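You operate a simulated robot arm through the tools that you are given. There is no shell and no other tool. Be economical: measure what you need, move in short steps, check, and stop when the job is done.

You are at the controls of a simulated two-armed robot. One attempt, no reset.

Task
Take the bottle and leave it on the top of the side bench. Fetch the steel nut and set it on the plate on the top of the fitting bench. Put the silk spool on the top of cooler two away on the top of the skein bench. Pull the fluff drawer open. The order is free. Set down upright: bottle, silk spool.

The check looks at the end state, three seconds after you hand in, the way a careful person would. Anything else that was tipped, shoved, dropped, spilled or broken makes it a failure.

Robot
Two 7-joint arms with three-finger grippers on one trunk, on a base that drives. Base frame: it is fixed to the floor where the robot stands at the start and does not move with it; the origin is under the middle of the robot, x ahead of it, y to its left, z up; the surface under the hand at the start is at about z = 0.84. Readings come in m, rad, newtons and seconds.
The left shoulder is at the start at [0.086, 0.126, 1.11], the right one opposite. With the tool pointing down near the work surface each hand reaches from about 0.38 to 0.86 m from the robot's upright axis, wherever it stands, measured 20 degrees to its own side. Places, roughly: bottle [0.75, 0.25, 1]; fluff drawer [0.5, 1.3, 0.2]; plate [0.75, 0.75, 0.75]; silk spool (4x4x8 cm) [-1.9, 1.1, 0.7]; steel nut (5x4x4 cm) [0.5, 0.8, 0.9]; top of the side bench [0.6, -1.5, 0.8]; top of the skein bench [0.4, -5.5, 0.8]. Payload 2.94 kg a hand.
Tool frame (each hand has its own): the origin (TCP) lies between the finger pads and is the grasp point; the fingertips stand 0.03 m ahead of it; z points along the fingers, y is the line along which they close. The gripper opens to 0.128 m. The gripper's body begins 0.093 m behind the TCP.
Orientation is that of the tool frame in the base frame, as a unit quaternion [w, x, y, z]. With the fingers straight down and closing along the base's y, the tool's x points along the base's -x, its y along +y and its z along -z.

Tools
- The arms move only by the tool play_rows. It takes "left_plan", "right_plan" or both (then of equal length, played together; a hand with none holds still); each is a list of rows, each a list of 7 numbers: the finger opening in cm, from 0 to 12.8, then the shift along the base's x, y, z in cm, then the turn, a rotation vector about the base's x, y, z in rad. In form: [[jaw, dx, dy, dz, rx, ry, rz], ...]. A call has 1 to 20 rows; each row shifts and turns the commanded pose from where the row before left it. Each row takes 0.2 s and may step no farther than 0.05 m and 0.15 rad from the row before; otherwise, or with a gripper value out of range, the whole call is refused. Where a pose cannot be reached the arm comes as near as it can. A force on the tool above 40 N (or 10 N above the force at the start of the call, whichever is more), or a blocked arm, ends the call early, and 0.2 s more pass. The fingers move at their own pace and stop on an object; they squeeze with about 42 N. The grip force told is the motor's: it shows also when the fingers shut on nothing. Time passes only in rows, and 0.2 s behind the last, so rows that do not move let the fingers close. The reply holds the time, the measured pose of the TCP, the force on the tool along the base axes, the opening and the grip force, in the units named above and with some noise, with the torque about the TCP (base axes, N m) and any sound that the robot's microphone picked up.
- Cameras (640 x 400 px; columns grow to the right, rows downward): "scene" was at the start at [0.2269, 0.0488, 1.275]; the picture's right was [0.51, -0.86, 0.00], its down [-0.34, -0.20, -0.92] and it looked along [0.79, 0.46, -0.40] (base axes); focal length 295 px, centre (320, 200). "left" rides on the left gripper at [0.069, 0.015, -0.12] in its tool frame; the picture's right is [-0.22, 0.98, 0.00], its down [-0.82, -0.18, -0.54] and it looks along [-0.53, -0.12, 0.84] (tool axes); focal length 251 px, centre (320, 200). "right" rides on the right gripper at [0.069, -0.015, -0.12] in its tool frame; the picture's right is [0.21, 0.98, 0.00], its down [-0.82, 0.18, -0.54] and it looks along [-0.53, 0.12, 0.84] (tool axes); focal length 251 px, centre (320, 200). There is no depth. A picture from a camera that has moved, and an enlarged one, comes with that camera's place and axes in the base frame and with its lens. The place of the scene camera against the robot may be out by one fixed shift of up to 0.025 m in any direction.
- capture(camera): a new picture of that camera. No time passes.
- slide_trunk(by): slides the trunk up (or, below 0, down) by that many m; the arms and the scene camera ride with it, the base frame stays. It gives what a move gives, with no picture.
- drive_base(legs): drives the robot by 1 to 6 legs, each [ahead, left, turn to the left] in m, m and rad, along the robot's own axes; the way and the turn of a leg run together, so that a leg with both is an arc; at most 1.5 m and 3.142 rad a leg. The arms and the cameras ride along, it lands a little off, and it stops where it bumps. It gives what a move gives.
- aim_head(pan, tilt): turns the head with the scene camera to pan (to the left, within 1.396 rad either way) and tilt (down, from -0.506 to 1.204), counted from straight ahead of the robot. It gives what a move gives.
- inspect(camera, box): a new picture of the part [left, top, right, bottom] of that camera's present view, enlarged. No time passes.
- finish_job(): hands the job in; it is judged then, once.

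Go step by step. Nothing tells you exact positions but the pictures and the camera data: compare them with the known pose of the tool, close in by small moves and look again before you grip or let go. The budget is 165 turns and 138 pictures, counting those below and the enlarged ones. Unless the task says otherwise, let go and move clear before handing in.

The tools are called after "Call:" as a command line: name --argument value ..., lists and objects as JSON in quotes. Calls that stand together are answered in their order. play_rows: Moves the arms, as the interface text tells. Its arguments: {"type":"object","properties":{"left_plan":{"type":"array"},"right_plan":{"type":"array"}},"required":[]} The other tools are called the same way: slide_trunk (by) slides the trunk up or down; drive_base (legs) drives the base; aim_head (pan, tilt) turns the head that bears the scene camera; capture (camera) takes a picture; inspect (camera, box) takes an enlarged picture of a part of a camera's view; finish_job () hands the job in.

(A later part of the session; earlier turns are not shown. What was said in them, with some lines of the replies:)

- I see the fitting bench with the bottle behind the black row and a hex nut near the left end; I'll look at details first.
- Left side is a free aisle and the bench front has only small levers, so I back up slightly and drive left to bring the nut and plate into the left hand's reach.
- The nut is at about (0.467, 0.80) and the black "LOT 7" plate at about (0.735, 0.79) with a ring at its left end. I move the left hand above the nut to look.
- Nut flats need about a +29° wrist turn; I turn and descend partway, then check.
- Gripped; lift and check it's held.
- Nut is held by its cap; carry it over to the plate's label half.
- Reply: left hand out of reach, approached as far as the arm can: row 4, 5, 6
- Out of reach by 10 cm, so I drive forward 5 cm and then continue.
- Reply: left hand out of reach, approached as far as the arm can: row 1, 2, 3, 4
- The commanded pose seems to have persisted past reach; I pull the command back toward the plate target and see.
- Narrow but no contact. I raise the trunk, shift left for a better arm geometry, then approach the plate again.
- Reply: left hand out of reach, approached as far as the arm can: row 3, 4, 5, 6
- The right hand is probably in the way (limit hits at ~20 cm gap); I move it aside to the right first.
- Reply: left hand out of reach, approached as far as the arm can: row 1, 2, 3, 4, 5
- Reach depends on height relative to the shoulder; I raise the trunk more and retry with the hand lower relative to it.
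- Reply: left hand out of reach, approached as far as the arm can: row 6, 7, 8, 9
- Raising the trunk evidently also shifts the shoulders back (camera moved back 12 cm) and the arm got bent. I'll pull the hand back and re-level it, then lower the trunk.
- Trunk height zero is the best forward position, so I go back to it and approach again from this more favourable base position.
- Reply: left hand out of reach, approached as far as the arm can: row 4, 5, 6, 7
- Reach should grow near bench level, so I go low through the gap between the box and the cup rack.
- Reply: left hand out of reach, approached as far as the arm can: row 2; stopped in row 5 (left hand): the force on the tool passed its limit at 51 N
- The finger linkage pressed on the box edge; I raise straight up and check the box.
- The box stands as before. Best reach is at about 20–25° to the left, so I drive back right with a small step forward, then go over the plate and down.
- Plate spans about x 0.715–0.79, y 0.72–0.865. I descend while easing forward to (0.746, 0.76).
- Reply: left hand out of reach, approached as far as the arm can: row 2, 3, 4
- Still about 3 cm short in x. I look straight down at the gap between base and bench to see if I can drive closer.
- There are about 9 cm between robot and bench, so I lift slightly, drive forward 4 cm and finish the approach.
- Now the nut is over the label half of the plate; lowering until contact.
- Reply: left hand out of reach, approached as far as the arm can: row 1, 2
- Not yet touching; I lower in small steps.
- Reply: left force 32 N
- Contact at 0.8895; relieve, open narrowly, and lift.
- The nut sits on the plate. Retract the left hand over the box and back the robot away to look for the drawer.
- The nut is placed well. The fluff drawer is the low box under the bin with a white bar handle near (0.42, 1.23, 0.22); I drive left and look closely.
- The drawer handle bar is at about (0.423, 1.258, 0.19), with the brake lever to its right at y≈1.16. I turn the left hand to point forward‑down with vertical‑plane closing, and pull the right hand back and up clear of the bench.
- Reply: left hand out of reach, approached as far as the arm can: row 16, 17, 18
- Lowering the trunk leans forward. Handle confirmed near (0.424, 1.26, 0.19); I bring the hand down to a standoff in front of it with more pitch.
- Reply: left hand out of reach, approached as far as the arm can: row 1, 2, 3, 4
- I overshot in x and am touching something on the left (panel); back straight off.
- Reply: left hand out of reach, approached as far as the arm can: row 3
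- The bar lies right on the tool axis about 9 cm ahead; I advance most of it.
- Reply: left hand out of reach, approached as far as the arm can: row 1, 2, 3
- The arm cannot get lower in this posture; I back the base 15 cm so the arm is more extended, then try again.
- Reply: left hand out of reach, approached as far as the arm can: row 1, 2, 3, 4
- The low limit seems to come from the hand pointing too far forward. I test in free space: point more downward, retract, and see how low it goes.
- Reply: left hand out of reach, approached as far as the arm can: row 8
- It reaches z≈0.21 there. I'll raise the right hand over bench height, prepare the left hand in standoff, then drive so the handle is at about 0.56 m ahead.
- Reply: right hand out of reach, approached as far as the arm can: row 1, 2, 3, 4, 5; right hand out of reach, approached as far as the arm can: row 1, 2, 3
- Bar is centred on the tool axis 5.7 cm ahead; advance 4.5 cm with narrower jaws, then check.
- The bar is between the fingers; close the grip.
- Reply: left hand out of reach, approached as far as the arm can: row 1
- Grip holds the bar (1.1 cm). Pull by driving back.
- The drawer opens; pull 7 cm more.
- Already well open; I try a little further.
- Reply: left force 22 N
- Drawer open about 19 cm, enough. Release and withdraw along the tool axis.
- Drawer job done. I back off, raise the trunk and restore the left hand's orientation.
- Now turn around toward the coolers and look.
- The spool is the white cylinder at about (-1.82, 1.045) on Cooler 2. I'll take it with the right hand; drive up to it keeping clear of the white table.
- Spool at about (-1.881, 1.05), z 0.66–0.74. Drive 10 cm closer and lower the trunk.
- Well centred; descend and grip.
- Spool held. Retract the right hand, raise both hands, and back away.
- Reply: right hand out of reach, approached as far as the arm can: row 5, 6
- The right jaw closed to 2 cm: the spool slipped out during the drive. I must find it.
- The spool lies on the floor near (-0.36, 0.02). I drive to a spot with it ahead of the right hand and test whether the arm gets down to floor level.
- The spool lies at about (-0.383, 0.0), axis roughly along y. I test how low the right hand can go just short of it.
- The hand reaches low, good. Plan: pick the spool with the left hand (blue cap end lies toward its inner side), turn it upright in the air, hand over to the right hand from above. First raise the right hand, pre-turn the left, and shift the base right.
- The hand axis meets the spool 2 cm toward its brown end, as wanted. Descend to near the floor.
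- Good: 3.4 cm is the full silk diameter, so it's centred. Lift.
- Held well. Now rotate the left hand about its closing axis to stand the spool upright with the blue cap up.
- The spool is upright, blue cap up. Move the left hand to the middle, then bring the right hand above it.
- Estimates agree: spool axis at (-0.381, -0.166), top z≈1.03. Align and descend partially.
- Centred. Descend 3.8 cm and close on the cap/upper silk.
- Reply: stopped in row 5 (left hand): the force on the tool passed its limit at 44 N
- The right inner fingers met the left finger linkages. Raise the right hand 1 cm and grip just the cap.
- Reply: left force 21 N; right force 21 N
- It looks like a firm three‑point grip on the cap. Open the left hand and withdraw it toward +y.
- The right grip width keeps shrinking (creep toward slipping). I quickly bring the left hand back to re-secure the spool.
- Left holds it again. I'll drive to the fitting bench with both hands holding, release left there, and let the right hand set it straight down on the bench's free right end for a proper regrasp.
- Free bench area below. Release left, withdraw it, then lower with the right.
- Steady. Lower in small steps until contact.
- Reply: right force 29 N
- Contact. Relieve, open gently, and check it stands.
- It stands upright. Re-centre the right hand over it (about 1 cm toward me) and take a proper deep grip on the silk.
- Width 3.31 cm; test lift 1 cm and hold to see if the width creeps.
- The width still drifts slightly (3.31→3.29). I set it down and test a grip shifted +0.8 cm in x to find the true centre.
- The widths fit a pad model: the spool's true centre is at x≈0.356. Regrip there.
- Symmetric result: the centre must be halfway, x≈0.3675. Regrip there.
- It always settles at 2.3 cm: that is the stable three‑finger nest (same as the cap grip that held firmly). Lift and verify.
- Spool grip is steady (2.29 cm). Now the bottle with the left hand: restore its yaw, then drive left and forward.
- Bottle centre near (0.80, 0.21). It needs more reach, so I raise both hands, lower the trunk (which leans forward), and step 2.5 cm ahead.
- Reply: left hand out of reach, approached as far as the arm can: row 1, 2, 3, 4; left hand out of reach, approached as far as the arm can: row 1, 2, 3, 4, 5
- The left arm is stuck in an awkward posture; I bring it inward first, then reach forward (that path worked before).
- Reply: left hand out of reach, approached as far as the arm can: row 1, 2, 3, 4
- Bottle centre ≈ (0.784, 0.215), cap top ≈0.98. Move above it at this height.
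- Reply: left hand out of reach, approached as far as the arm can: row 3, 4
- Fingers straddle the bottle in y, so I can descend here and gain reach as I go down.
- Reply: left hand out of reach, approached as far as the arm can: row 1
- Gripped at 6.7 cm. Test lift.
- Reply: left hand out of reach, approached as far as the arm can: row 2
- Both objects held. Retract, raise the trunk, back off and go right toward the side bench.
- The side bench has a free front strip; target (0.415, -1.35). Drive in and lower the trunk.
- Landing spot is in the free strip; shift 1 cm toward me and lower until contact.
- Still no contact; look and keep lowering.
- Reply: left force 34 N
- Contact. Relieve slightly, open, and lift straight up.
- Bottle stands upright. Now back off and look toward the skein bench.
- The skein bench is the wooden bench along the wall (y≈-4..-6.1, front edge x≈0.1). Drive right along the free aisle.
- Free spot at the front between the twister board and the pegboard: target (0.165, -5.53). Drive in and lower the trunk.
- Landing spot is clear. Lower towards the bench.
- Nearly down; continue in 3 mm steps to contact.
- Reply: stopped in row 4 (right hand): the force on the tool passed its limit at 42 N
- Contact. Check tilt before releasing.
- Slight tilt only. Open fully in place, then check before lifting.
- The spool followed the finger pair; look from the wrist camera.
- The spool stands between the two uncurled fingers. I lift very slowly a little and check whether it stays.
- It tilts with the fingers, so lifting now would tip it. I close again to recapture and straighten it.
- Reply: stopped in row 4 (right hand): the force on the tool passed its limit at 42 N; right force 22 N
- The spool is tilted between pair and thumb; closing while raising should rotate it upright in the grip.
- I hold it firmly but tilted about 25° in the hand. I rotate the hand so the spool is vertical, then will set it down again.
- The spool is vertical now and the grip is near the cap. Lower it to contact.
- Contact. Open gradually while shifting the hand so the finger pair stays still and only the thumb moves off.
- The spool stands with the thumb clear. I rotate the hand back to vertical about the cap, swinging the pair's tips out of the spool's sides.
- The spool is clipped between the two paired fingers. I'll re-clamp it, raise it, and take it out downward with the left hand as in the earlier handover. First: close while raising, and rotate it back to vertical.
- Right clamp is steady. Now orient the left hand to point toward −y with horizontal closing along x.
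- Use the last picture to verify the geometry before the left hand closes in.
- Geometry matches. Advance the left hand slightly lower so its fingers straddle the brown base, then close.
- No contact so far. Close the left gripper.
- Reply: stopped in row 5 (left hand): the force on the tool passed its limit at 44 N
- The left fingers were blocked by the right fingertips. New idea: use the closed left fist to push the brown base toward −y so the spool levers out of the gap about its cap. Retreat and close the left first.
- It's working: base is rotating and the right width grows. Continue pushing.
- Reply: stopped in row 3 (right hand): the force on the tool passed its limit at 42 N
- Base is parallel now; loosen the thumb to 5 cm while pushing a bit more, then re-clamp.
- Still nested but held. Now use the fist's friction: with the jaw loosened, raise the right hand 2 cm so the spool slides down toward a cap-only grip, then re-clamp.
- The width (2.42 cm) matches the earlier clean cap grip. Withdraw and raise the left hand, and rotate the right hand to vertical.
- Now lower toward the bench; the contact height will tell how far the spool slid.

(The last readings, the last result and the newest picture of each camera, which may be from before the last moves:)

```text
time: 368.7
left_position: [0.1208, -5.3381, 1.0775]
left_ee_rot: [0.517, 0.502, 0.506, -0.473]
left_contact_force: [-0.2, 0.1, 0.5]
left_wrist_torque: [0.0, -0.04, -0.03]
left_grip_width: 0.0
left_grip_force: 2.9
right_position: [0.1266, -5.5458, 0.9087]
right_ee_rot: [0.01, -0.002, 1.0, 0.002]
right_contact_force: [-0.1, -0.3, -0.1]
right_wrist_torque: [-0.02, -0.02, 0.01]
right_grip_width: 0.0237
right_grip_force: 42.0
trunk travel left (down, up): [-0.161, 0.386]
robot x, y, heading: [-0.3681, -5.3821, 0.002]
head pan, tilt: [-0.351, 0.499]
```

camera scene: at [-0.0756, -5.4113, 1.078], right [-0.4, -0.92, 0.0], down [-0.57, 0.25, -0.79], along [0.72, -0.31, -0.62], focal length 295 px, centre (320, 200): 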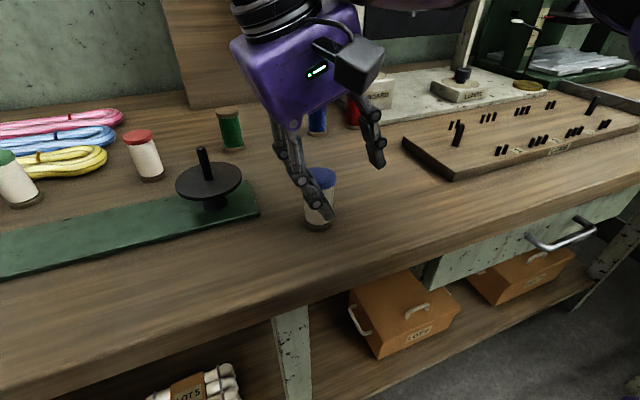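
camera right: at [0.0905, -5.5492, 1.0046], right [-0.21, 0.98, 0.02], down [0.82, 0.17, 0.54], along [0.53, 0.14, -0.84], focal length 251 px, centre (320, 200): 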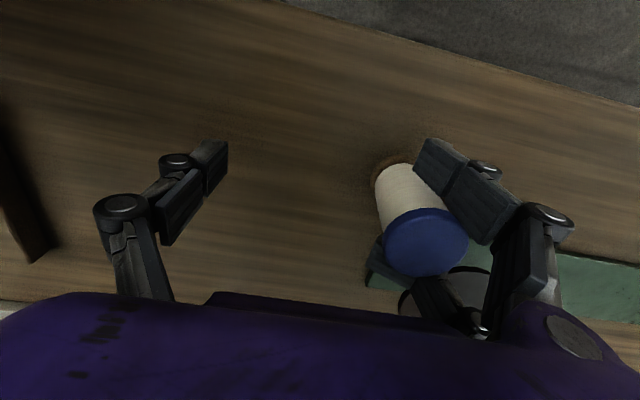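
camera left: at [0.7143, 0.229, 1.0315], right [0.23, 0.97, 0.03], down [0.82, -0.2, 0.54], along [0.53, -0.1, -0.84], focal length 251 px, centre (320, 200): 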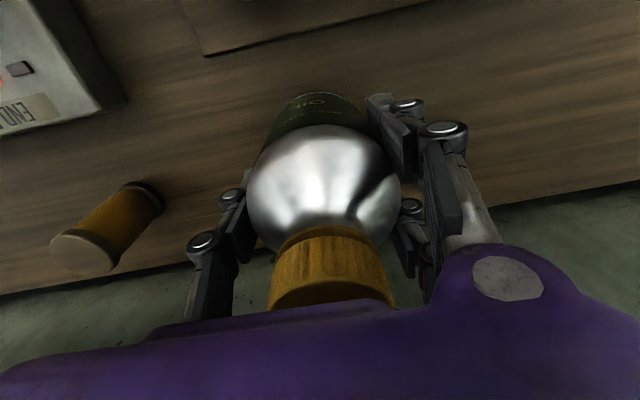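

Call:
play_rows --right_plan '[[0, 0, 0, -0.3, 0, 0, 0], [0, 0, 0, -0.3, 0, 0, 0], [0, 0, 0, -0.3, 0, 0, 0], [0, 0, 0, -0.3, 0, 0, 0], [0, 0, 0, -0.3, 0, 0, 0], [0, 0, 0, 0, 0, 0, 0]]'

```text
time: 369.9
left_position: [0.119, -5.3388, 1.0757]
left_ee_rot: [0.518, 0.506, 0.505, -0.471]
left_contact_force: [0.7, -0.1, -0.4]
left_wrist_torque: [-0.01, 0.04, -0.03]
left_grip_width: 0.0001
left_grip_force: 2.9
right_position: [0.1274, -5.5449, 0.8987]
right_ee_rot: [0.013, -0.004, 1.0, 0.006]
right_contact_force: [-14.1, 4.2, 41.6]
right_wrist_torque: [-0.07, 1.02, -0.04]
right_grip_width: 0.0234
right_grip_force: 42.3
trunk travel left (down, up): [-0.161, 0.386]
robot x, y, heading: [-0.3639, -5.3809, 0.007]
head pan, tilt: [-0.351, 0.499]
stopped in row 6 (right hand): the force on the tool passed its limit at 44 N (the readings are from after the stop); the commanded pose is now the measured one
```

Contact at 0.90. This time I open slowly while still pressing down, so bench friction holds the base and levers the spool out of the finger gap.

Call:
play_rows --right_plan '[[0, 0, 0, 0.1, 0, 0, 0], [2.6, 0, 0, 0, 0, 0, 0], [3.2, 0, 0, 0, 0, 0, 0], [3.8, 0, 0, 0, 0, 0, 0], [4.4, 0, 0, 0, 0, 0, 0], [5.0, 0, 0, 0, 0, 0, 0], [5.6, 0, 0, 0, 0, 0, 0], [6.2, 0, 0, 0, 0, 0, 0], [6.8, 0, 0, 0, 0, 0, 0], [7.4, 0, 0, 0, 0, 0, 0], [8.0, 0, 0, 0, 0, 0, 0], [8.0, 0, 0, 0, 0, 0, 0]]'

```text
time: 372.5
left_position: [0.1185, -5.3386, 1.0746]
left_ee_rot: [0.516, 0.505, 0.506, -0.472]
left_contact_force: [0.8, -0.1, 1.5]
left_wrist_torque: [0.03, -0.01, 0.03]
left_grip_width: 0.0
left_grip_force: 3.0
right_position: [0.1281, -5.5448, 0.8978]
right_ee_rot: [0.011, -0.003, 1.0, 0.003]
right_contact_force: [0.7, 0.5, -0.5]
right_wrist_torque: [-0.02, -0.01, 0.01]
right_grip_width: 0.0822
right_grip_force: 0.1
trunk travel left (down, up): [-0.161, 0.386]
robot x, y, heading: [-0.3647, -5.3787, 0.005]
head pan, tilt: [-0.351, 0.499]
```

Call:
play_rows --right_plan '[[9, 0, 0.2, 0, 0, 0, 0], [9, 0, 0.2, 0, 0, 0, 0], [9, 0, 0.2, 0, 0, 0, 0], [9, 0, 0.2, 0, 0, 0, 0], [9, 0, 0, 0, 0, 0, 0], [9, 0, 0, 0, 0, 0, 0]]'

```text
time: 373.9
left_position: [0.1196, -5.3379, 1.075]
left_ee_rot: [0.517, 0.505, 0.506, -0.472]
left_contact_force: [0.0, -0.3, 0.8]
left_wrist_torque: [-0.01, -0.02, -0.01]
left_grip_width: 0.0001
left_grip_force: 2.6
right_position: [0.1279, -5.5368, 0.8984]
right_ee_rot: [0.012, -0.004, 1.0, 0.003]
right_contact_force: [-0.3, 0.9, -0.4]
right_wrist_torque: [0.0, 0.02, 0.01]
right_grip_width: 0.0899
right_grip_force: 0.0
trunk travel left (down, up): [-0.161, 0.386]
robot x, y, heading: [-0.3655, -5.3763, 0.006]
head pan, tilt: [-0.351, 0.499]
```

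Lift slowly and feel for the spool's weight.

Call:
play_rows --right_plan '[[9, 0, 0, 0.3, 0, 0, 0], [9, 0, 0, 0.3, 0, 0, 0], [9, 0, 0, 0.4, 0, 0, 0], [9, 0, 0, 0.5, 0, 0, 0], [9, 0, 0, 0.5, 0, 0, 0], [9, 0, 0, 0, 0, 0, 0]]'

Call:
play_rows --right_plan '[[9, 0, 0, 0, 0, 0, 0]]'

Call:
play_rows --right_plan '[[9, 0, 0, 0, 0, 0, 0]]'

Call:
play_rows --right_plan '[[9, 0, 0, 0, 0, 0, 0]]'

Call:
play_rows --right_plan '[[9, 0, 0, 0, 0, 0, 0]]'

```text
time: 375.3
left_position: [0.1205, -5.3383, 1.0757]
left_ee_rot: [0.516, 0.504, 0.506, -0.472]
left_contact_force: [-0.1, 0.3, -0.2]
left_wrist_torque: [-0.01, -0.02, -0.02]
left_grip_width: 0.0
left_grip_force: 3.0
right_position: [0.1281, -5.5374, 0.9189]
right_ee_rot: [0.012, -0.003, 1.0, 0.003]
right_contact_force: [0.9, 0.3, -0.7]
right_wrist_torque: [-0.01, -0.03, 0.01]
right_grip_width: 0.0899
right_grip_force: 0.1
trunk travel left (down, up): [-0.161, 0.386]
robot x, y, heading: [-0.368, -5.3787, 0.002]
head pan, tilt: [-0.351, 0.499]
```

```text
time: 375.7
left_position: [0.1209, -5.3376, 1.0747]
left_ee_rot: [0.517, 0.505, 0.506, -0.471]
left_contact_force: [-0.7, 0.2, 0.2]
left_wrist_torque: [0.01, -0.02, 0.0]
left_grip_width: 0.0
left_grip_force: 2.6
right_position: [0.1286, -5.5371, 0.919]
right_ee_rot: [0.013, -0.003, 1.0, 0.003]
right_contact_force: [-0.4, -0.2, -1.1]
right_wrist_torque: [0.02, -0.04, 0.03]
right_grip_width: 0.0897
right_grip_force: 0.0
trunk travel left (down, up): [-0.161, 0.386]
robot x, y, heading: [-0.3615, -5.3794, 0.005]
head pan, tilt: [-0.351, 0.499]
```

```text
time: 376.1
left_position: [0.1202, -5.3371, 1.0755]
left_ee_rot: [0.517, 0.504, 0.506, -0.471]
left_contact_force: [0.1, -0.4, -0.3]
left_wrist_torque: [0.0, -0.02, 0.0]
left_grip_width: 0.0001
left_grip_force: 3.0
right_position: [0.1287, -5.5372, 0.9189]
right_ee_rot: [0.012, -0.004, 1.0, 0.002]
right_contact_force: [-0.3, -0.9, -0.1]
right_wrist_torque: [-0.03, -0.01, -0.03]
right_grip_width: 0.0898
right_grip_force: 0.1
trunk travel left (down, up): [-0.161, 0.386]
robot x, y, heading: [-0.3649, -5.3785, 0.006]
head pan, tilt: [-0.351, 0.499]
```

```text
time: 376.5
left_position: [0.1198, -5.338, 1.0759]
left_ee_rot: [0.516, 0.504, 0.506, -0.473]
left_contact_force: [0.2, 0.5, 0.9]
left_wrist_torque: [-0.04, 0.03, -0.01]
left_grip_width: 0.0
left_grip_force: 3.1
right_position: [0.1281, -5.5376, 0.9198]
right_ee_rot: [0.013, -0.004, 1.0, 0.003]
right_contact_force: [-0.2, 0.2, -0.5]
right_wrist_torque: [-0.02, 0.0, 0.02]
right_grip_width: 0.0898
right_grip_force: 0.0
trunk travel left (down, up): [-0.161, 0.386]
robot x, y, heading: [-0.3618, -5.3841, 0.001]
head pan, tilt: [-0.351, 0.499]
```

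```text
time: 376.9
left_position: [0.121, -5.338, 1.0752]
left_ee_rot: [0.516, 0.505, 0.506, -0.472]
left_contact_force: [0.6, 0.0, -0.2]
left_wrist_torque: [0.03, -0.02, -0.02]
left_grip_width: 0.0
left_grip_force: 3.1
right_position: [0.1276, -5.536, 0.9195]
right_ee_rot: [0.011, -0.003, 1.0, 0.003]
right_contact_force: [0.2, -0.4, -0.8]
right_wrist_torque: [-0.03, 0.03, 0.0]
right_grip_width: 0.0901
right_grip_force: 0.0
trunk travel left (down, up): [-0.161, 0.386]
robot x, y, heading: [-0.3622, -5.3785, 0.001]
head pan, tilt: [-0.351, 0.499]
```

The hand still carries the spool's weight, so it is clipped. Next plan: clamp it axially (cap top/base bottom) with the left hand and pull the right fingers away. First re-close, lift, raise the trunk and back off.

Call:
play_rows --right_plan '[[6, 0, 0, 0.5, 0, 0, 0], [3, 0, 0, 0.5, 0, 0, 0], [0, 0, 0, 0.5, 0, 0, 0], [0, 0, 0, 0.5, 0, 0, 0], [0, 0, 0, 2, 0, 0, 0], [0, 0, 0, 2, 0, 0, 0], [0, 0, 0, 2, 0, 0, 0]]'

Call:
slide_trunk --by 0.14

Call:
drive_base --legs '[[-0.34, 0, 0]]'

Call:
play_rows --left_plan '[[4, 0, 0, 0, 0, 0.143, 0], [8, 0, 0, 0, 0, 0.143, 0], [12.8, 0, 0, 0, 0, 0.143, 0], [12.8, 0, 0, 0, 0, 0.143, 0], [12.8, 0, 0, 0, 0, 0.143, 0], [12.8, 0, 0, 0, 0, 0.143, 0], [12.8, 0, 0, 0, 0, 0.143, 0], [12.8, 0, 0, 0, 0, 0.143, 0], [12.8, 0, 0, 0, 0, 0.143, 0], [12.8, 0, 0, 0, 0, 0.143, 0], [12.8, 0, 0, 0, 0, 0.14, 0], [12.8, 0, 0, 0, 0, 0, 0]]'

```text
time: 378.5
left_position: [0.1194, -5.3362, 1.0762]
left_ee_rot: [0.516, 0.505, 0.506, -0.472]
left_contact_force: [-0.2, 0.7, 0.2]
left_wrist_torque: [0.0, 0.0, 0.01]
left_grip_width: 0.0
left_grip_force: 3.0
right_position: [0.1255, -5.5371, 0.9976]
right_ee_rot: [0.011, -0.003, 1.0, 0.003]
right_contact_force: [0.4, 0.6, -0.8]
right_wrist_torque: [-0.02, 0.02, 0.0]
right_grip_width: 0.0223
right_grip_force: 42.3
trunk travel left (down, up): [-0.161, 0.386]
robot x, y, heading: [-0.3639, -5.3795, 0.002]
head pan, tilt: [-0.351, 0.499]
```

```text
time: 380.2
left_position: [0.1461, -5.3276, 1.2027]
left_ee_rot: [0.512, 0.494, 0.51, -0.484]
left_contact_force: [-0.5, 0.2, 0.3]
left_wrist_torque: [-0.02, 0.01, -0.01]
left_grip_width: 0.0
left_grip_force: 3.5
right_position: [0.1481, -5.5293, 1.1279]
right_ee_rot: [0.0, -0.002, 1.0, -0.002]
right_contact_force: [-0.1, -0.2, -1.1]
right_wrist_torque: [0.0, 0.01, -0.01]
right_grip_width: 0.0225
right_grip_force: 41.9
trunk travel left (down, up): [-0.301, 0.246]
robot x, y, heading: [-0.3664, -5.3762, 0.001]
head pan, tilt: [-0.351, 0.499]
```

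```text
time: 382.4
left_position: [-0.1938, -5.3319, 1.2034]
left_ee_rot: [0.511, 0.496, 0.508, -0.484]
left_contact_force: [0.2, -0.5, -0.1]
left_wrist_torque: [-0.02, 0.03, -0.02]
left_grip_width: 0.0003
left_grip_force: 3.2
right_position: [-0.1921, -5.5326, 1.1288]
right_ee_rot: [0.002, 0.001, 1.0, -0.003]
right_contact_force: [-1.0, -0.2, -0.4]
right_wrist_torque: [0.0, 0.01, 0.03]
right_grip_width: 0.0223
right_grip_force: 42.0
trunk travel left (down, up): [-0.301, 0.246]
robot x, y, heading: [-0.7034, -5.3783, -0.004]
head pan, tilt: [-0.351, 0.499]
```

```text
time: 385.0
left_position: [-0.1932, -5.3312, 1.2038]
left_ee_rot: [0.002, 0.007, 0.72, -0.694]
left_contact_force: [0.7, 0.5, -0.3]
left_wrist_torque: [-0.02, 0.0, 0.04]
left_grip_width: 0.1281
left_grip_force: 0.1
right_position: [-0.1923, -5.5319, 1.1276]
right_ee_rot: [0.0, 0.001, 1.0, -0.002]
right_contact_force: [-0.4, 0.1, -0.1]
right_wrist_torque: [0.0, 0.0, 0.02]
right_grip_width: 0.022
right_grip_force: 41.9
trunk travel left (down, up): [-0.301, 0.246]
robot x, y, heading: [-0.7035, -5.3779, -0.009]
head pan, tilt: [-0.351, 0.499]
```

Left hand now points −y with vertical closing, thumb on top. Lower to the spool's mid-height and advance carefully.

Call:
play_rows --left_plan '[[11, 0, 0, -4, 0, 0, 0], [11, 0, 0, -4, 0, 0, 0], [11, 0.1, 0, -1.6, 0, 0, 0], [11, 0, -4, 0, 0, 0, 0], [11, 0, -4, 0, 0, 0, 0], [11, 0, -3, 0, 0, 0, 0], [11, 0, -2, 0, 0, 0, 0], [11, 0, -2, 0, 0, 0, 0], [11, 0, -2, 0, 0, 0, 0], [11, 0, -1.4, 0, 0, 0, 0], [11, 0, 0, 0, 0, 0, 0]]'

```text
time: 387.4
left_position: [-0.1938, -5.5159, 1.1085]
left_ee_rot: [0.002, 0.008, 0.72, -0.694]
left_contact_force: [0.9, -0.7, 0.3]
left_wrist_torque: [-0.03, 0.02, 0.02]
left_grip_width: 0.1096
left_grip_force: 0.1
right_position: [-0.1937, -5.5323, 1.1281]
right_ee_rot: [0.0, 0.001, 1.0, -0.001]
right_contact_force: [1.0, 0.2, -0.5]
right_wrist_torque: [-0.03, -0.02, 0.02]
right_grip_width: 0.0221
right_grip_force: 42.2
trunk travel left (down, up): [-0.301, 0.246]
robot x, y, heading: [-0.7063, -5.3779, -0.004]
head pan, tilt: [-0.351, 0.499]
```

No collisions. Close the left gripper axially.

Call:
play_rows --left_plan '[[10, 0, 0, 0, 0, 0, 0], [9.5, 0, 0, 0, 0, 0, 0], [9, 0, 0, 0, 0, 0, 0], [8.5, 0, 0, 0, 0, 0, 0], [8, 0, 0, 0, 0, 0, 0], [7, 0, 0, 0, 0, 0, 0], [6, 0, 0, 0, 0, 0, 0], [6, 0, 0, 0, 0, 0, 0]]'

```text
time: 389.2
left_position: [-0.1923, -5.5163, 1.105]
left_ee_rot: [0.002, 0.008, 0.722, -0.692]
left_contact_force: [0.0, 8.5, -25.5]
left_wrist_torque: [0.59, -0.31, -0.13]
left_grip_width: 0.0703
left_grip_force: 42.0
right_position: [-0.1932, -5.533, 1.1303]
right_ee_rot: [0.001, 0.003, 1.0, -0.001]
right_contact_force: [0.0, -8.3, 25.8]
right_wrist_torque: [-0.35, 0.26, 0.11]
right_grip_width: 0.0226
right_grip_force: 42.1
trunk travel left (down, up): [-0.301, 0.246]
robot x, y, heading: [-0.7024, -5.3766, -0.007]
head pan, tilt: [-0.351, 0.499]
```

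Axially clamped at 7.0 cm. Null the vertical force by lowering the left hand slightly.

Call:
play_rows --left_plan '[[5, 0, 0, -0.2, 0, 0, 0], [5, 0, 0, -0.2, 0, 0, 0], [5, 0, 0, 0, 0, 0, 0]]'

```text
time: 390.0
left_position: [-0.1938, -5.5152, 1.1033]
left_ee_rot: [0.003, 0.008, 0.72, -0.694]
left_contact_force: [0.7, 4.9, -13.9]
left_wrist_torque: [0.88, 0.49, 0.02]
left_grip_width: 0.0703
left_grip_force: 41.7
right_position: [-0.1932, -5.5322, 1.1275]
right_ee_rot: [0.0, 0.001, 1.0, -0.002]
right_contact_force: [-0.3, -3.1, 14.2]
right_wrist_torque: [-0.75, -0.47, 0.05]
right_grip_width: 0.0228
right_grip_force: 42.2
trunk travel left (down, up): [-0.301, 0.246]
robot x, y, heading: [-0.7051, -5.3762, -0.002]
head pan, tilt: [-0.351, 0.499]
```

Call:
play_rows --left_plan '[[5, 0, 0, -0.3, 0, 0, 0], [5, 0, 0, 0, 0, 0, 0], [5, 0, 0, 0, 0, 0, 0], [5, 0, 0, 0, 0, 0, 0], [5, 0, 0, 0, 0, 0, 0], [5, 0, 0, 0, 0, 0, 0], [5, 0, 0, 0, 0, 0, 0], [5, 0, 0, 0, 0, 0, 0], [5, 0, 0, 0, 0, 0, 0], [5, 0, 0, 0, 0, 0, 0]]' --right_plan '[[0, 0, 0, 0, 0, 0, 0], [2.6, 0, 0, 0, 0, 0, 0], [3.2, 0, 0, 0, 0, 0, 0], [3.8, 0, 0, 0, 0, 0, 0], [4.4, 0, 0, 0, 0, 0, 0], [5, 0, 0, 0, 0, 0, 0], [5.6, 0, 0, 0, 0, 0, 0], [6.2, 0, 0, 0, 0, 0, 0], [6.8, 0, 0, 0, 0, 0, 0], [6.8, 0, 0, 0, 0, 0, 0]]'

```text
time: 392.2
left_position: [-0.1933, -5.5156, 1.1001]
left_ee_rot: [0.002, 0.008, 0.72, -0.694]
left_contact_force: [-0.6, 0.7, -0.3]
left_wrist_torque: [0.02, 0.01, 0.02]
left_grip_width: 0.0702
left_grip_force: 41.8
right_position: [-0.1929, -5.5313, 1.1295]
right_ee_rot: [0.0, 0.001, 1.0, -0.001]
right_contact_force: [-0.1, 0.2, -0.6]
right_wrist_torque: [-0.01, 0.02, -0.03]
right_grip_width: 0.0681
right_grip_force: 0.1
trunk travel left (down, up): [-0.301, 0.246]
robot x, y, heading: [-0.703, -5.3738, -0.007]
head pan, tilt: [-0.351, 0.499]
```

Forces between the hands are zero: the spool is free of the right fingers and held axially by the left. Now raise the right hand 2.2 cm and grip only the cap.

Call:
play_rows --right_plan '[[6.8, 0, 0, 0.7, 0, 0, 0], [6.8, 0, 0, 0.7, 0, 0, 0], [6.8, 0, 0, 0.8, 0, 0, 0], [6.8, 0, 0, 0, 0, 0, 0], [5.8, 0, 0, 0, 0, 0, 0], [5, 0, 0, 0, 0, 0, 0], [4.4, 0, 0, 0, 0, 0, 0], [3.8, 0, 0, 0, 0, 0, 0], [3.2, 0, 0, 0, 0, 0, 0], [2, 0, 0, 0, 0, 0, 0], [0, 0, 0, 0, 0, 0, 0], [0, 0, 0, 0, 0, 0, 0]]'

```text
time: 394.8
left_position: [-0.1937, -5.5161, 1.101]
left_ee_rot: [0.002, 0.009, 0.72, -0.694]
left_contact_force: [0.5, -13.3, 0.8]
left_wrist_torque: [0.11, 0.01, -0.03]
left_grip_width: 0.0705
left_grip_force: 42.3
right_position: [-0.1941, -5.5315, 1.15]
right_ee_rot: [0.001, 0.0, 1.0, -0.001]
right_contact_force: [0.2, 13.2, -1.9]
right_wrist_torque: [0.54, 0.03, 0.02]
right_grip_width: 0.0246
right_grip_force: 42.2
trunk travel left (down, up): [-0.301, 0.246]
robot x, y, heading: [-0.6995, -5.3769, -0.006]
head pan, tilt: [-0.351, 0.499]
```

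Width 2.46 cm — the clean cap grip as before. Relieve side force, then open and withdraw the left hand.

Call:
play_rows --right_plan '[[0, 0, 0.2, 0, 0, 0, 0], [0, 0, 0, 0, 0, 0, 0], [0, 0, 0, 0, 0, 0, 0], [0, 0, 0, 0, 0, 0, 0], [0, 0, 0, 0, 0, 0, 0], [0, 0, 0, 0, 0, 0, 0], [0, 0, 0, 0, 0, 0, 0], [0, 0, 0, 0, 0, 0, 0], [0, 0, 0, 0, 0, 0, 0], [0, 0, 0, 0, 0, 0, 0], [0, 0, 0, 0, 0, 0, 0]]' --left_plan '[[5, 0, 0, 0, 0, 0, 0], [7.5, 0, 0, 0, 0, 0, 0], [9, 0, 0, 0, 0, 0, 0], [10.5, 0, 0, 0, 0, 0, 0], [10.5, 0, 0, 0, 0, 0, 0], [10.5, 0, 2, 0, 0, 0, 0], [10.5, 0, 3, 0, 0, 0, 0], [10.5, 0, 4, 0, 0, 0, 0], [10.5, 0, 4.5, 0, 0, 0, 0], [10.5, 0, 4.5, 0, 0, 0, 0], [10.5, 0, 2, 4, 0, 0, 0]]'

```text
time: 397.2
left_position: [-0.1927, -5.3136, 1.1417]
left_ee_rot: [0.002, 0.008, 0.72, -0.694]
left_contact_force: [-0.6, -0.6, -0.1]
left_wrist_torque: [0.01, -0.01, 0.02]
left_grip_width: 0.1046
left_grip_force: 0.0
right_position: [-0.1937, -5.5309, 1.1505]
right_ee_rot: [0.001, 0.0, 1.0, -0.002]
right_contact_force: [0.5, -0.5, 1.0]
right_wrist_torque: [0.03, 0.01, 0.02]
right_grip_width: 0.0242
right_grip_force: 42.1
trunk travel left (down, up): [-0.301, 0.246]
robot x, y, heading: [-0.7028, -5.38, -0.004]
head pan, tilt: [-0.351, 0.499]
```

Cap grip steady at 2.42 cm. Raise the left hand, drive to the bench and lower the trunk.

Call:
play_rows --left_plan '[[10.5, 0, 1, 3.5, 0, 0, 0], [10.5, 0, 1, 3.5, 0, 0, 0], [10.5, 0, 0, 2, 0, 0, 0]]'

Call:
drive_base --legs '[[0.35, 0, 0]]'

Call:
slide_trunk --by -0.12

```text
time: 398.0
left_position: [-0.1931, -5.2963, 1.2304]
left_ee_rot: [0.003, 0.007, 0.72, -0.694]
left_contact_force: [0.1, -0.8, -0.1]
left_wrist_torque: [0.0, 0.02, -0.03]
left_grip_width: 0.105
left_grip_force: 0.1
right_position: [-0.1931, -5.5308, 1.1501]
right_ee_rot: [0.0, 0.001, 1.0, -0.002]
right_contact_force: [0.1, 0.3, -0.2]
right_wrist_torque: [0.0, 0.0, 0.02]
right_grip_width: 0.0244
right_grip_force: 42.2
trunk travel left (down, up): [-0.301, 0.246]
robot x, y, heading: [-0.7034, -5.3741, -0.005]
head pan, tilt: [-0.351, 0.499]
```

```text
time: 400.3
left_position: [0.1523, -5.2981, 1.2307]
left_ee_rot: [0.002, 0.009, 0.72, -0.694]
left_contact_force: [0.1, -0.1, -0.2]
left_wrist_torque: [-0.01, 0.04, -0.04]
left_grip_width: 0.105
left_grip_force: 0.1
right_position: [0.1523, -5.5326, 1.1507]
right_ee_rot: [0.001, 0.001, 1.0, -0.001]
right_contact_force: [0.5, 0.5, -0.3]
right_wrist_torque: [-0.03, 0.05, -0.01]
right_grip_width: 0.0241
right_grip_force: 42.2
trunk travel left (down, up): [-0.301, 0.246]
robot x, y, heading: [-0.3589, -5.38, -0.009]
head pan, tilt: [-0.351, 0.499]
```

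```text
time: 401.8
left_position: [0.1518, -5.2982, 1.1111]
left_ee_rot: [0.003, 0.009, 0.72, -0.694]
left_contact_force: [-0.2, 0.0, -0.3]
left_wrist_torque: [0.01, 0.02, 0.01]
left_grip_width: 0.1051
left_grip_force: 0.1
right_position: [0.1511, -5.5327, 1.0309]
right_ee_rot: [0.002, 0.001, 1.0, -0.002]
right_contact_force: [-0.6, -0.1, -0.5]
right_wrist_torque: [-0.04, -0.01, 0.03]
right_grip_width: 0.0242
right_grip_force: 42.2
trunk travel left (down, up): [-0.181, 0.366]
robot x, y, heading: [-0.3586, -5.381, -0.006]
head pan, tilt: [-0.351, 0.499]
```

Call:
play_rows --right_plan '[[0, 0, 0, -3, 0, 0, 0], [0, 0, 0, -3, 0, 0, 0], [0, 0, 0, -2.5, 0, 0, 0], [0, 0, 0, -0.5, 0, 0, 0], [0, 0, 0, -0.3, 0, 0, 0], [0, 0, 0, -0.3, 0, 0, 0], [0, 0, 0, 0, 0, 0, 0]]'

Call:
play_rows --right_plan '[[0, 0, 0, -0.2, 0, 0, 0], [0, 0, 0, -0.2, 0, 0, 0], [0, 0, 0, 0, 0, 0, 0]]'

```text
time: 403.4
left_position: [0.1507, -5.2992, 1.1103]
left_ee_rot: [0.002, 0.008, 0.72, -0.694]
left_contact_force: [0.5, 0.4, 0.3]
left_wrist_torque: [0.02, 0.01, -0.02]
left_grip_width: 0.1049
left_grip_force: 0.0
right_position: [0.1513, -5.5338, 0.9353]
right_ee_rot: [0.0, 0.001, 1.0, -0.002]
right_contact_force: [-0.2, 0.1, -0.8]
right_wrist_torque: [0.0, 0.0, 0.01]
right_grip_width: 0.024
right_grip_force: 42.1
trunk travel left (down, up): [-0.181, 0.366]
robot x, y, heading: [-0.3586, -5.379, -0.004]
head pan, tilt: [-0.351, 0.499]
```

```text
time: 404.2
left_position: [0.1534, -5.2987, 1.1099]
left_ee_rot: [0.002, 0.008, 0.719, -0.694]
left_contact_force: [0.6, 0.2, -0.1]
left_wrist_torque: [0.01, 0.02, 0.02]
left_grip_width: 0.1052
left_grip_force: 0.0
right_position: [0.1509, -5.5338, 0.9301]
right_ee_rot: [0.001, 0.002, 1.0, -0.002]
right_contact_force: [0.2, -0.2, -0.7]
right_wrist_torque: [0.02, 0.02, 0.02]
right_grip_width: 0.0236
right_grip_force: 41.7
trunk travel left (down, up): [-0.181, 0.366]
robot x, y, heading: [-0.3534, -5.3815, -0.009]
head pan, tilt: [-0.351, 0.499]
```

Call:
play_rows --right_plan '[[0, 0, 0, -0.2, 0, 0, 0], [0, 0, 0, -0.2, 0, 0, 0], [0, 0, 0, 0, 0, 0, 0]]'

Call:
play_rows --right_plan '[[0, 0, 0, -0.2, 0, 0, 0], [0, 0, 0, 0, 0, 0, 0]]'

```text
time: 405.0
left_position: [0.151, -5.2992, 1.1104]
left_ee_rot: [0.002, 0.009, 0.72, -0.694]
left_contact_force: [0.5, 0.0, -0.3]
left_wrist_torque: [0.02, -0.01, -0.03]
left_grip_width: 0.1049
left_grip_force: 0.1
right_position: [0.1496, -5.5332, 0.9285]
right_ee_rot: [0.003, 0.003, 1.0, -0.001]
right_contact_force: [3.6, -2.4, 29.0]
right_wrist_torque: [-0.26, -0.32, 0.01]
right_grip_width: 0.0238
right_grip_force: 41.9
trunk travel left (down, up): [-0.181, 0.366]
robot x, y, heading: [-0.3607, -5.3768, -0.006]
head pan, tilt: [-0.351, 0.499]
```

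```text
time: 405.4
left_position: [0.1515, -5.2987, 1.1099]
left_ee_rot: [0.002, 0.01, 0.72, -0.694]
left_contact_force: [0.5, -0.9, 0.3]
left_wrist_torque: [-0.01, 0.02, 0.01]
left_grip_width: 0.1048
left_grip_force: 0.0
right_position: [0.1502, -5.5339, 0.9286]
right_ee_rot: [0.004, 0.002, 1.0, 0.001]
right_contact_force: [-6.0, -1.4, 15.7]
right_wrist_torque: [-0.06, 0.54, 0.01]
right_grip_width: 0.024
right_grip_force: 41.3
trunk travel left (down, up): [-0.181, 0.366]
robot x, y, heading: [-0.3606, -5.38, -0.011]
head pan, tilt: [-0.351, 0.499]
stopped in row 1 (right hand): the force on the tool passed its limit at 43 N (the readings are from after the stop); the commanded pose is now the measured one
```

Contact at 0.9285, consistent with the clean cap grip. Relieve and release as on the first bench.

Call:
play_rows --right_plan '[[0, 0, 0, 0.15, 0, 0, 0], [3, 0, 0, 0, 0, 0, 0], [4, 0, 0, 0, 0, 0, 0], [5, 0, 0, 0, 0, 0, 0], [7, 0, 0, 0, 0, 0, 0], [8, 0, 0, 0, 0, 0, 0], [8, 0, 0, 0, 0, 0, 0]]'

Call:
play_rows --right_plan '[[8, 0, 0, 0.3, 0, 0, 0], [8, 0, 0, 0.4, 0, 0, 0], [8, 0, 0, 0.5, 0, 0, 0], [8, 0, 0, 0.5, 0, 0, 0], [8, 0, 0, 0.5, 0, 0, 0], [8, 0, 0, 0, 0, 0, 0]]'

Call:
play_rows --right_plan '[[8, 0, 0, 0, 0, 0, 0]]'

Call:
play_rows --right_plan '[[8, 0, 0, 0, 0, 0, 0]]'

Call:
play_rows --right_plan '[[8, 0, 0, 0, 0, 0, 0]]'

Call:
play_rows --right_plan '[[8, 0, 0, 0, 0, 0, 0]]'

```text
time: 407.0
left_position: [0.1534, -5.2995, 1.1103]
left_ee_rot: [0.002, 0.009, 0.72, -0.694]
left_contact_force: [-0.1, -0.6, -1.0]
left_wrist_torque: [-0.01, 0.0, 0.0]
left_grip_width: 0.1051
left_grip_force: 0.1
right_position: [0.1529, -5.5337, 0.928]
right_ee_rot: [0.003, 0.002, 1.0, 0.0]
right_contact_force: [0.4, -0.6, -1.2]
right_wrist_torque: [-0.05, 0.01, -0.03]
right_grip_width: 0.0807
right_grip_force: 0.0
trunk travel left (down, up): [-0.181, 0.366]
robot x, y, heading: [-0.3576, -5.3804, -0.005]
head pan, tilt: [-0.351, 0.499]
```

```text
time: 408.4
left_position: [0.152, -5.2998, 1.1099]
left_ee_rot: [0.002, 0.009, 0.72, -0.694]
left_contact_force: [0.2, -0.4, 0.3]
left_wrist_torque: [-0.01, 0.01, 0.0]
left_grip_width: 0.1049
left_grip_force: 0.1
right_position: [0.1531, -5.5335, 0.9497]
right_ee_rot: [0.004, 0.004, 1.0, 0.0]
right_contact_force: [-0.1, 1.1, -0.3]
right_wrist_torque: [-0.03, -0.04, -0.03]
right_grip_width: 0.0807
right_grip_force: 0.0
trunk travel left (down, up): [-0.181, 0.366]
robot x, y, heading: [-0.357, -5.3792, -0.008]
head pan, tilt: [-0.351, 0.499]
```

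```text
time: 408.8
left_position: [0.1528, -5.298, 1.111]
left_ee_rot: [0.001, 0.008, 0.72, -0.694]
left_contact_force: [-0.2, -0.6, 0.1]
left_wrist_torque: [0.0, 0.0, -0.07]
left_grip_width: 0.1047
left_grip_force: 0.1
right_position: [0.1519, -5.5322, 0.9493]
right_ee_rot: [0.004, 0.003, 1.0, 0.001]
right_contact_force: [0.8, 0.0, -1.4]
right_wrist_torque: [0.02, 0.04, 0.0]
right_grip_width: 0.0811
right_grip_force: 0.0
trunk travel left (down, up): [-0.181, 0.366]
robot x, y, heading: [-0.36, -5.3799, -0.008]
head pan, tilt: [-0.351, 0.499]
```

```text
time: 409.2
left_position: [0.153, -5.2997, 1.109]
left_ee_rot: [0.002, 0.009, 0.72, -0.694]
left_contact_force: [0.0, -0.3, -0.6]
left_wrist_torque: [0.0, -0.04, 0.03]
left_grip_width: 0.1048
left_grip_force: 0.1
right_position: [0.1528, -5.5326, 0.9499]
right_ee_rot: [0.004, 0.003, 1.0, 0.0]
right_contact_force: [-1.0, 0.4, -0.2]
right_wrist_torque: [-0.01, -0.02, -0.02]
right_grip_width: 0.0807
right_grip_force: 0.1
trunk travel left (down, up): [-0.181, 0.366]
robot x, y, heading: [-0.3615, -5.3795, -0.005]
head pan, tilt: [-0.351, 0.499]
```

```text
time: 409.6
left_position: [0.153, -5.2985, 1.111]
left_ee_rot: [0.001, 0.009, 0.721, -0.693]
left_contact_force: [0.5, -0.5, -0.5]
left_wrist_torque: [0.02, -0.02, 0.0]
left_grip_width: 0.1049
left_grip_force: 0.1
right_position: [0.1514, -5.5332, 0.9505]
right_ee_rot: [0.003, 0.003, 1.0, 0.0]
right_contact_force: [0.6, -0.2, -0.1]
right_wrist_torque: [-0.01, 0.02, -0.02]
right_grip_width: 0.0807
right_grip_force: 0.1
trunk travel left (down, up): [-0.181, 0.366]
robot x, y, heading: [-0.3592, -5.382, -0.011]
head pan, tilt: [-0.351, 0.499]
```

```text
time: 410.0
left_position: [0.1531, -5.2989, 1.1107]
left_ee_rot: [0.001, 0.009, 0.72, -0.694]
left_contact_force: [-0.4, 0.0, -0.6]
left_wrist_torque: [0.02, 0.01, 0.02]
left_grip_width: 0.1052
left_grip_force: 0.0
right_position: [0.1525, -5.5331, 0.9505]
right_ee_rot: [0.004, 0.003, 1.0, 0.0]
right_contact_force: [0.0, 0.2, -0.2]
right_wrist_torque: [-0.06, 0.0, 0.01]
right_grip_width: 0.0808
right_grip_force: 0.0
trunk travel left (down, up): [-0.181, 0.366]
robot x, y, heading: [-0.3615, -5.3784, -0.014]
head pan, tilt: [-0.351, 0.499]
```

Ambiguous weight reading; a better test: lower again past the former contact height — if the spool is free there will be no contact force.

Call:
play_rows --right_plan '[[8, 0, 0, -0.6, 0, 0, 0], [8, 0, 0, -0.6, 0, 0, 0], [8, 0, 0, -0.6, 0, 0, 0], [8, 0, 0, -0.4, 0, 0, 0], [8, 0, 0, -0.4, 0, 0, 0], [8, 0, 0, -0.4, 0, 0, 0], [8, 0, 0, 0, 0, 0, 0]]'

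```text
time: 411.6
left_position: [0.1535, -5.2994, 1.1114]
left_ee_rot: [0.002, 0.009, 0.72, -0.694]
left_contact_force: [-0.3, 0.1, -0.1]
left_wrist_torque: [-0.05, -0.03, 0.0]
left_grip_width: 0.105
left_grip_force: 0.1
right_position: [0.1528, -5.533, 0.9198]
right_ee_rot: [0.003, 0.002, 1.0, -0.001]
right_contact_force: [0.3, -0.3, 0.0]
right_wrist_torque: [-0.02, 0.01, 0.0]
right_grip_width: 0.0801
right_grip_force: 0.0
trunk travel left (down, up): [-0.181, 0.366]
robot x, y, heading: [-0.359, -5.3773, -0.005]
head pan, tilt: [-0.351, 0.499]
```

No force at a depth where a clipped spool would have hit, so it stands free. Shift slightly away from it and lift slowly, watching the width.

Call:
play_rows --right_plan '[[8.6, 0, 0.2, 0, 0, 0, 0], [9.2, 0, 0.2, 0, 0, 0, 0], [9.2, 0, 0.2, 0, 0, 0, 0], [9.2, 0, 0.2, 0, 0, 0, 0], [9.2, 0, 0, 0, 0, 0, 0], [9.2, 0, 0, 0.3, 0, 0, 0], [9.2, 0, 0, 0.4, 0, 0, 0], [9.2, 0, 0, 0.5, 0, 0, 0], [9.2, 0, 0, 0.6, 0, 0, 0], [9.2, 0, 0, 0.8, 0, 0, 0], [9.2, 0, 0, 0.8, 0, 0, 0], [9.2, 0, 0, 0, 0, 0, 0]]'

Call:
play_rows --right_plan '[[9.2, 0, 0, 0, 0, 0, 0]]'

Call:
play_rows --right_plan '[[9.2, 0, 0, 0, 0, 0, 0]]'

Call:
play_rows --right_plan '[[9.2, 0, 0, 0, 0, 0, 0]]'

Call:
play_rows --right_plan '[[9.2, 0, 0, 0, 0, 0, 0]]'

```text
time: 414.2
left_position: [0.1512, -5.2992, 1.1098]
left_ee_rot: [0.001, 0.009, 0.719, -0.695]
left_contact_force: [0.1, 0.2, 0.5]
left_wrist_torque: [0.01, -0.03, 0.0]
left_grip_width: 0.1048
left_grip_force: 0.0
right_position: [0.1519, -5.5252, 0.9549]
right_ee_rot: [0.004, 0.003, 1.0, 0.0]
right_contact_force: [0.4, 0.1, -0.4]
right_wrist_torque: [0.01, -0.03, -0.02]
right_grip_width: 0.0923
right_grip_force: 0.0
trunk travel left (down, up): [-0.181, 0.366]
robot x, y, heading: [-0.3585, -5.3796, -0.01]
head pan, tilt: [-0.351, 0.499]
```

```text
time: 414.6
left_position: [0.153, -5.3004, 1.1099]
left_ee_rot: [0.002, 0.009, 0.72, -0.694]
left_contact_force: [-0.4, 1.2, -0.5]
left_wrist_torque: [-0.02, 0.0, 0.02]
left_grip_width: 0.1051
left_grip_force: 0.0
right_position: [0.1526, -5.5251, 0.9539]
right_ee_rot: [0.004, 0.003, 1.0, 0.001]
right_contact_force: [-0.1, -0.1, -0.3]
right_wrist_torque: [-0.03, 0.01, -0.01]
right_grip_width: 0.0922
right_grip_force: 0.0
trunk travel left (down, up): [-0.181, 0.366]
robot x, y, heading: [-0.3559, -5.3801, -0.011]
head pan, tilt: [-0.351, 0.499]
```

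```text
time: 415.0
left_position: [0.1532, -5.2987, 1.11]
left_ee_rot: [0.002, 0.009, 0.72, -0.694]
left_contact_force: [0.5, 0.1, 0.5]
left_wrist_torque: [-0.01, 0.0, 0.02]
left_grip_width: 0.1051
left_grip_force: 0.1
right_position: [0.1522, -5.5255, 0.9539]
right_ee_rot: [0.004, 0.003, 1.0, 0.0]
right_contact_force: [-0.2, 0.7, 0.5]
right_wrist_torque: [0.0, 0.01, -0.02]
right_grip_width: 0.0921
right_grip_force: 0.0
trunk travel left (down, up): [-0.181, 0.366]
robot x, y, heading: [-0.3624, -5.379, -0.009]
head pan, tilt: [-0.351, 0.499]
```

```text
time: 415.4
left_position: [0.153, -5.2997, 1.1102]
left_ee_rot: [0.001, 0.009, 0.72, -0.694]
left_contact_force: [-0.6, -0.2, -0.2]
left_wrist_torque: [0.02, -0.03, 0.01]
left_grip_width: 0.1051
left_grip_force: 0.0
right_position: [0.1525, -5.5257, 0.9549]
right_ee_rot: [0.003, 0.002, 1.0, 0.0]
right_contact_force: [0.0, 1.1, 1.0]
right_wrist_torque: [0.02, 0.01, -0.03]
right_grip_width: 0.0922
right_grip_force: 0.1
trunk travel left (down, up): [-0.181, 0.366]
robot x, y, heading: [-0.3587, -5.3777, -0.007]
head pan, tilt: [-0.351, 0.499]
```

```text
time: 415.8
left_position: [0.1529, -5.3004, 1.1108]
left_ee_rot: [0.002, 0.008, 0.719, -0.695]
left_contact_force: [0.1, 0.1, 0.8]
left_wrist_torque: [0.01, -0.02, -0.04]
left_grip_width: 0.1052
left_grip_force: 0.1
right_position: [0.1519, -5.5248, 0.9549]
right_ee_rot: [0.004, 0.002, 1.0, 0.001]
right_contact_force: [0.1, 0.3, -0.5]
right_wrist_torque: [-0.01, -0.01, 0.01]
right_grip_width: 0.092
right_grip_force: 0.0
trunk travel left (down, up): [-0.181, 0.366]
robot x, y, heading: [-0.3624, -5.3816, -0.012]
head pan, tilt: [-0.351, 0.499]
```

No weight now and no sound of a fall: the spool is left standing. Lift clear, back away, and hand in.

Call:
play_rows --right_plan '[[9.2, 0, 0, 1, 0, 0, 0], [9.2, 0, 0, 2, 0, 0, 0], [9.2, 0, 0, 3, 0, 0, 0], [9.2, 0, 0, 3, 0, 0, 0], [9.2, 0, 0, 3, 0, 0, 0]]'

Call:
drive_base --legs '[[-0.4, 0, 0]]'

```text
time: 417.0
left_position: [0.1526, -5.299, 1.1096]
left_ee_rot: [0.002, 0.009, 0.72, -0.694]
left_contact_force: [0.8, -0.6, 0.4]
left_wrist_torque: [-0.01, 0.02, 0.0]
left_grip_width: 0.1049
left_grip_force: 0.1
right_position: [0.1524, -5.5254, 1.0748]
right_ee_rot: [0.004, 0.003, 1.0, 0.0]
right_contact_force: [0.3, 0.3, 0.4]
right_wrist_torque: [0.01, -0.01, -0.02]
right_grip_width: 0.0922
right_grip_force: 0.1
trunk travel left (down, up): [-0.181, 0.366]
robot x, y, heading: [-0.3613, -5.3749, -0.005]
head pan, tilt: [-0.351, 0.499]
```

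```text
time: 419.5
left_position: [-0.2535, -5.2957, 1.1093]
left_ee_rot: [0.004, 0.007, 0.72, -0.694]
left_contact_force: [-0.2, -0.1, -0.2]
left_wrist_torque: [-0.01, -0.01, 0.0]
left_grip_width: 0.1049
left_grip_force: 0.1
right_position: [-0.2525, -5.5208, 1.0751]
right_ee_rot: [0.003, 0.002, 1.0, 0.0]
right_contact_force: [0.2, 0.0, -0.6]
right_wrist_torque: [0.0, 0.0, 0.02]
right_grip_width: 0.092
right_grip_force: 0.2
trunk travel left (down, up): [-0.181, 0.366]
robot x, y, heading: [-0.7613, -5.3804, -0.002]
head pan, tilt: [-0.351, 0.499]
```

The nut, drawer and bottle were each seen finished in pictures, and both hands are now empty and clear, so I hand the job in.

Call:
finish_job

```text
The job is handed in.
```

I handed the job in. Three of the four parts were confirmed in pictures; the silk spool on the skein bench was not, because I had run out of pictures.

- **Steel nut:** it sits on the "LOT 7" plate on the fitting bench.
- **Fluff drawer:** it is pulled open about 19 cm.
- **Bottle:** it stands upright on the front strip of the side bench.
- **Silk spool:** I left it on the skein bench. At the end the gripper felt empty and I heard no sound of it falling, but I could not see whether it is standing upright.

The spool also slipped from the gripper and fell to the floor during the first drive. I picked it up, and it looked intact. While placing the nut, the left hand pressed on the "OLD DISCS" box with about 51 N. The box looked upright and in place afterwards. The left hand also touched something beside the drawer, probably the control panel, with about 14 N, and I saw no change there.
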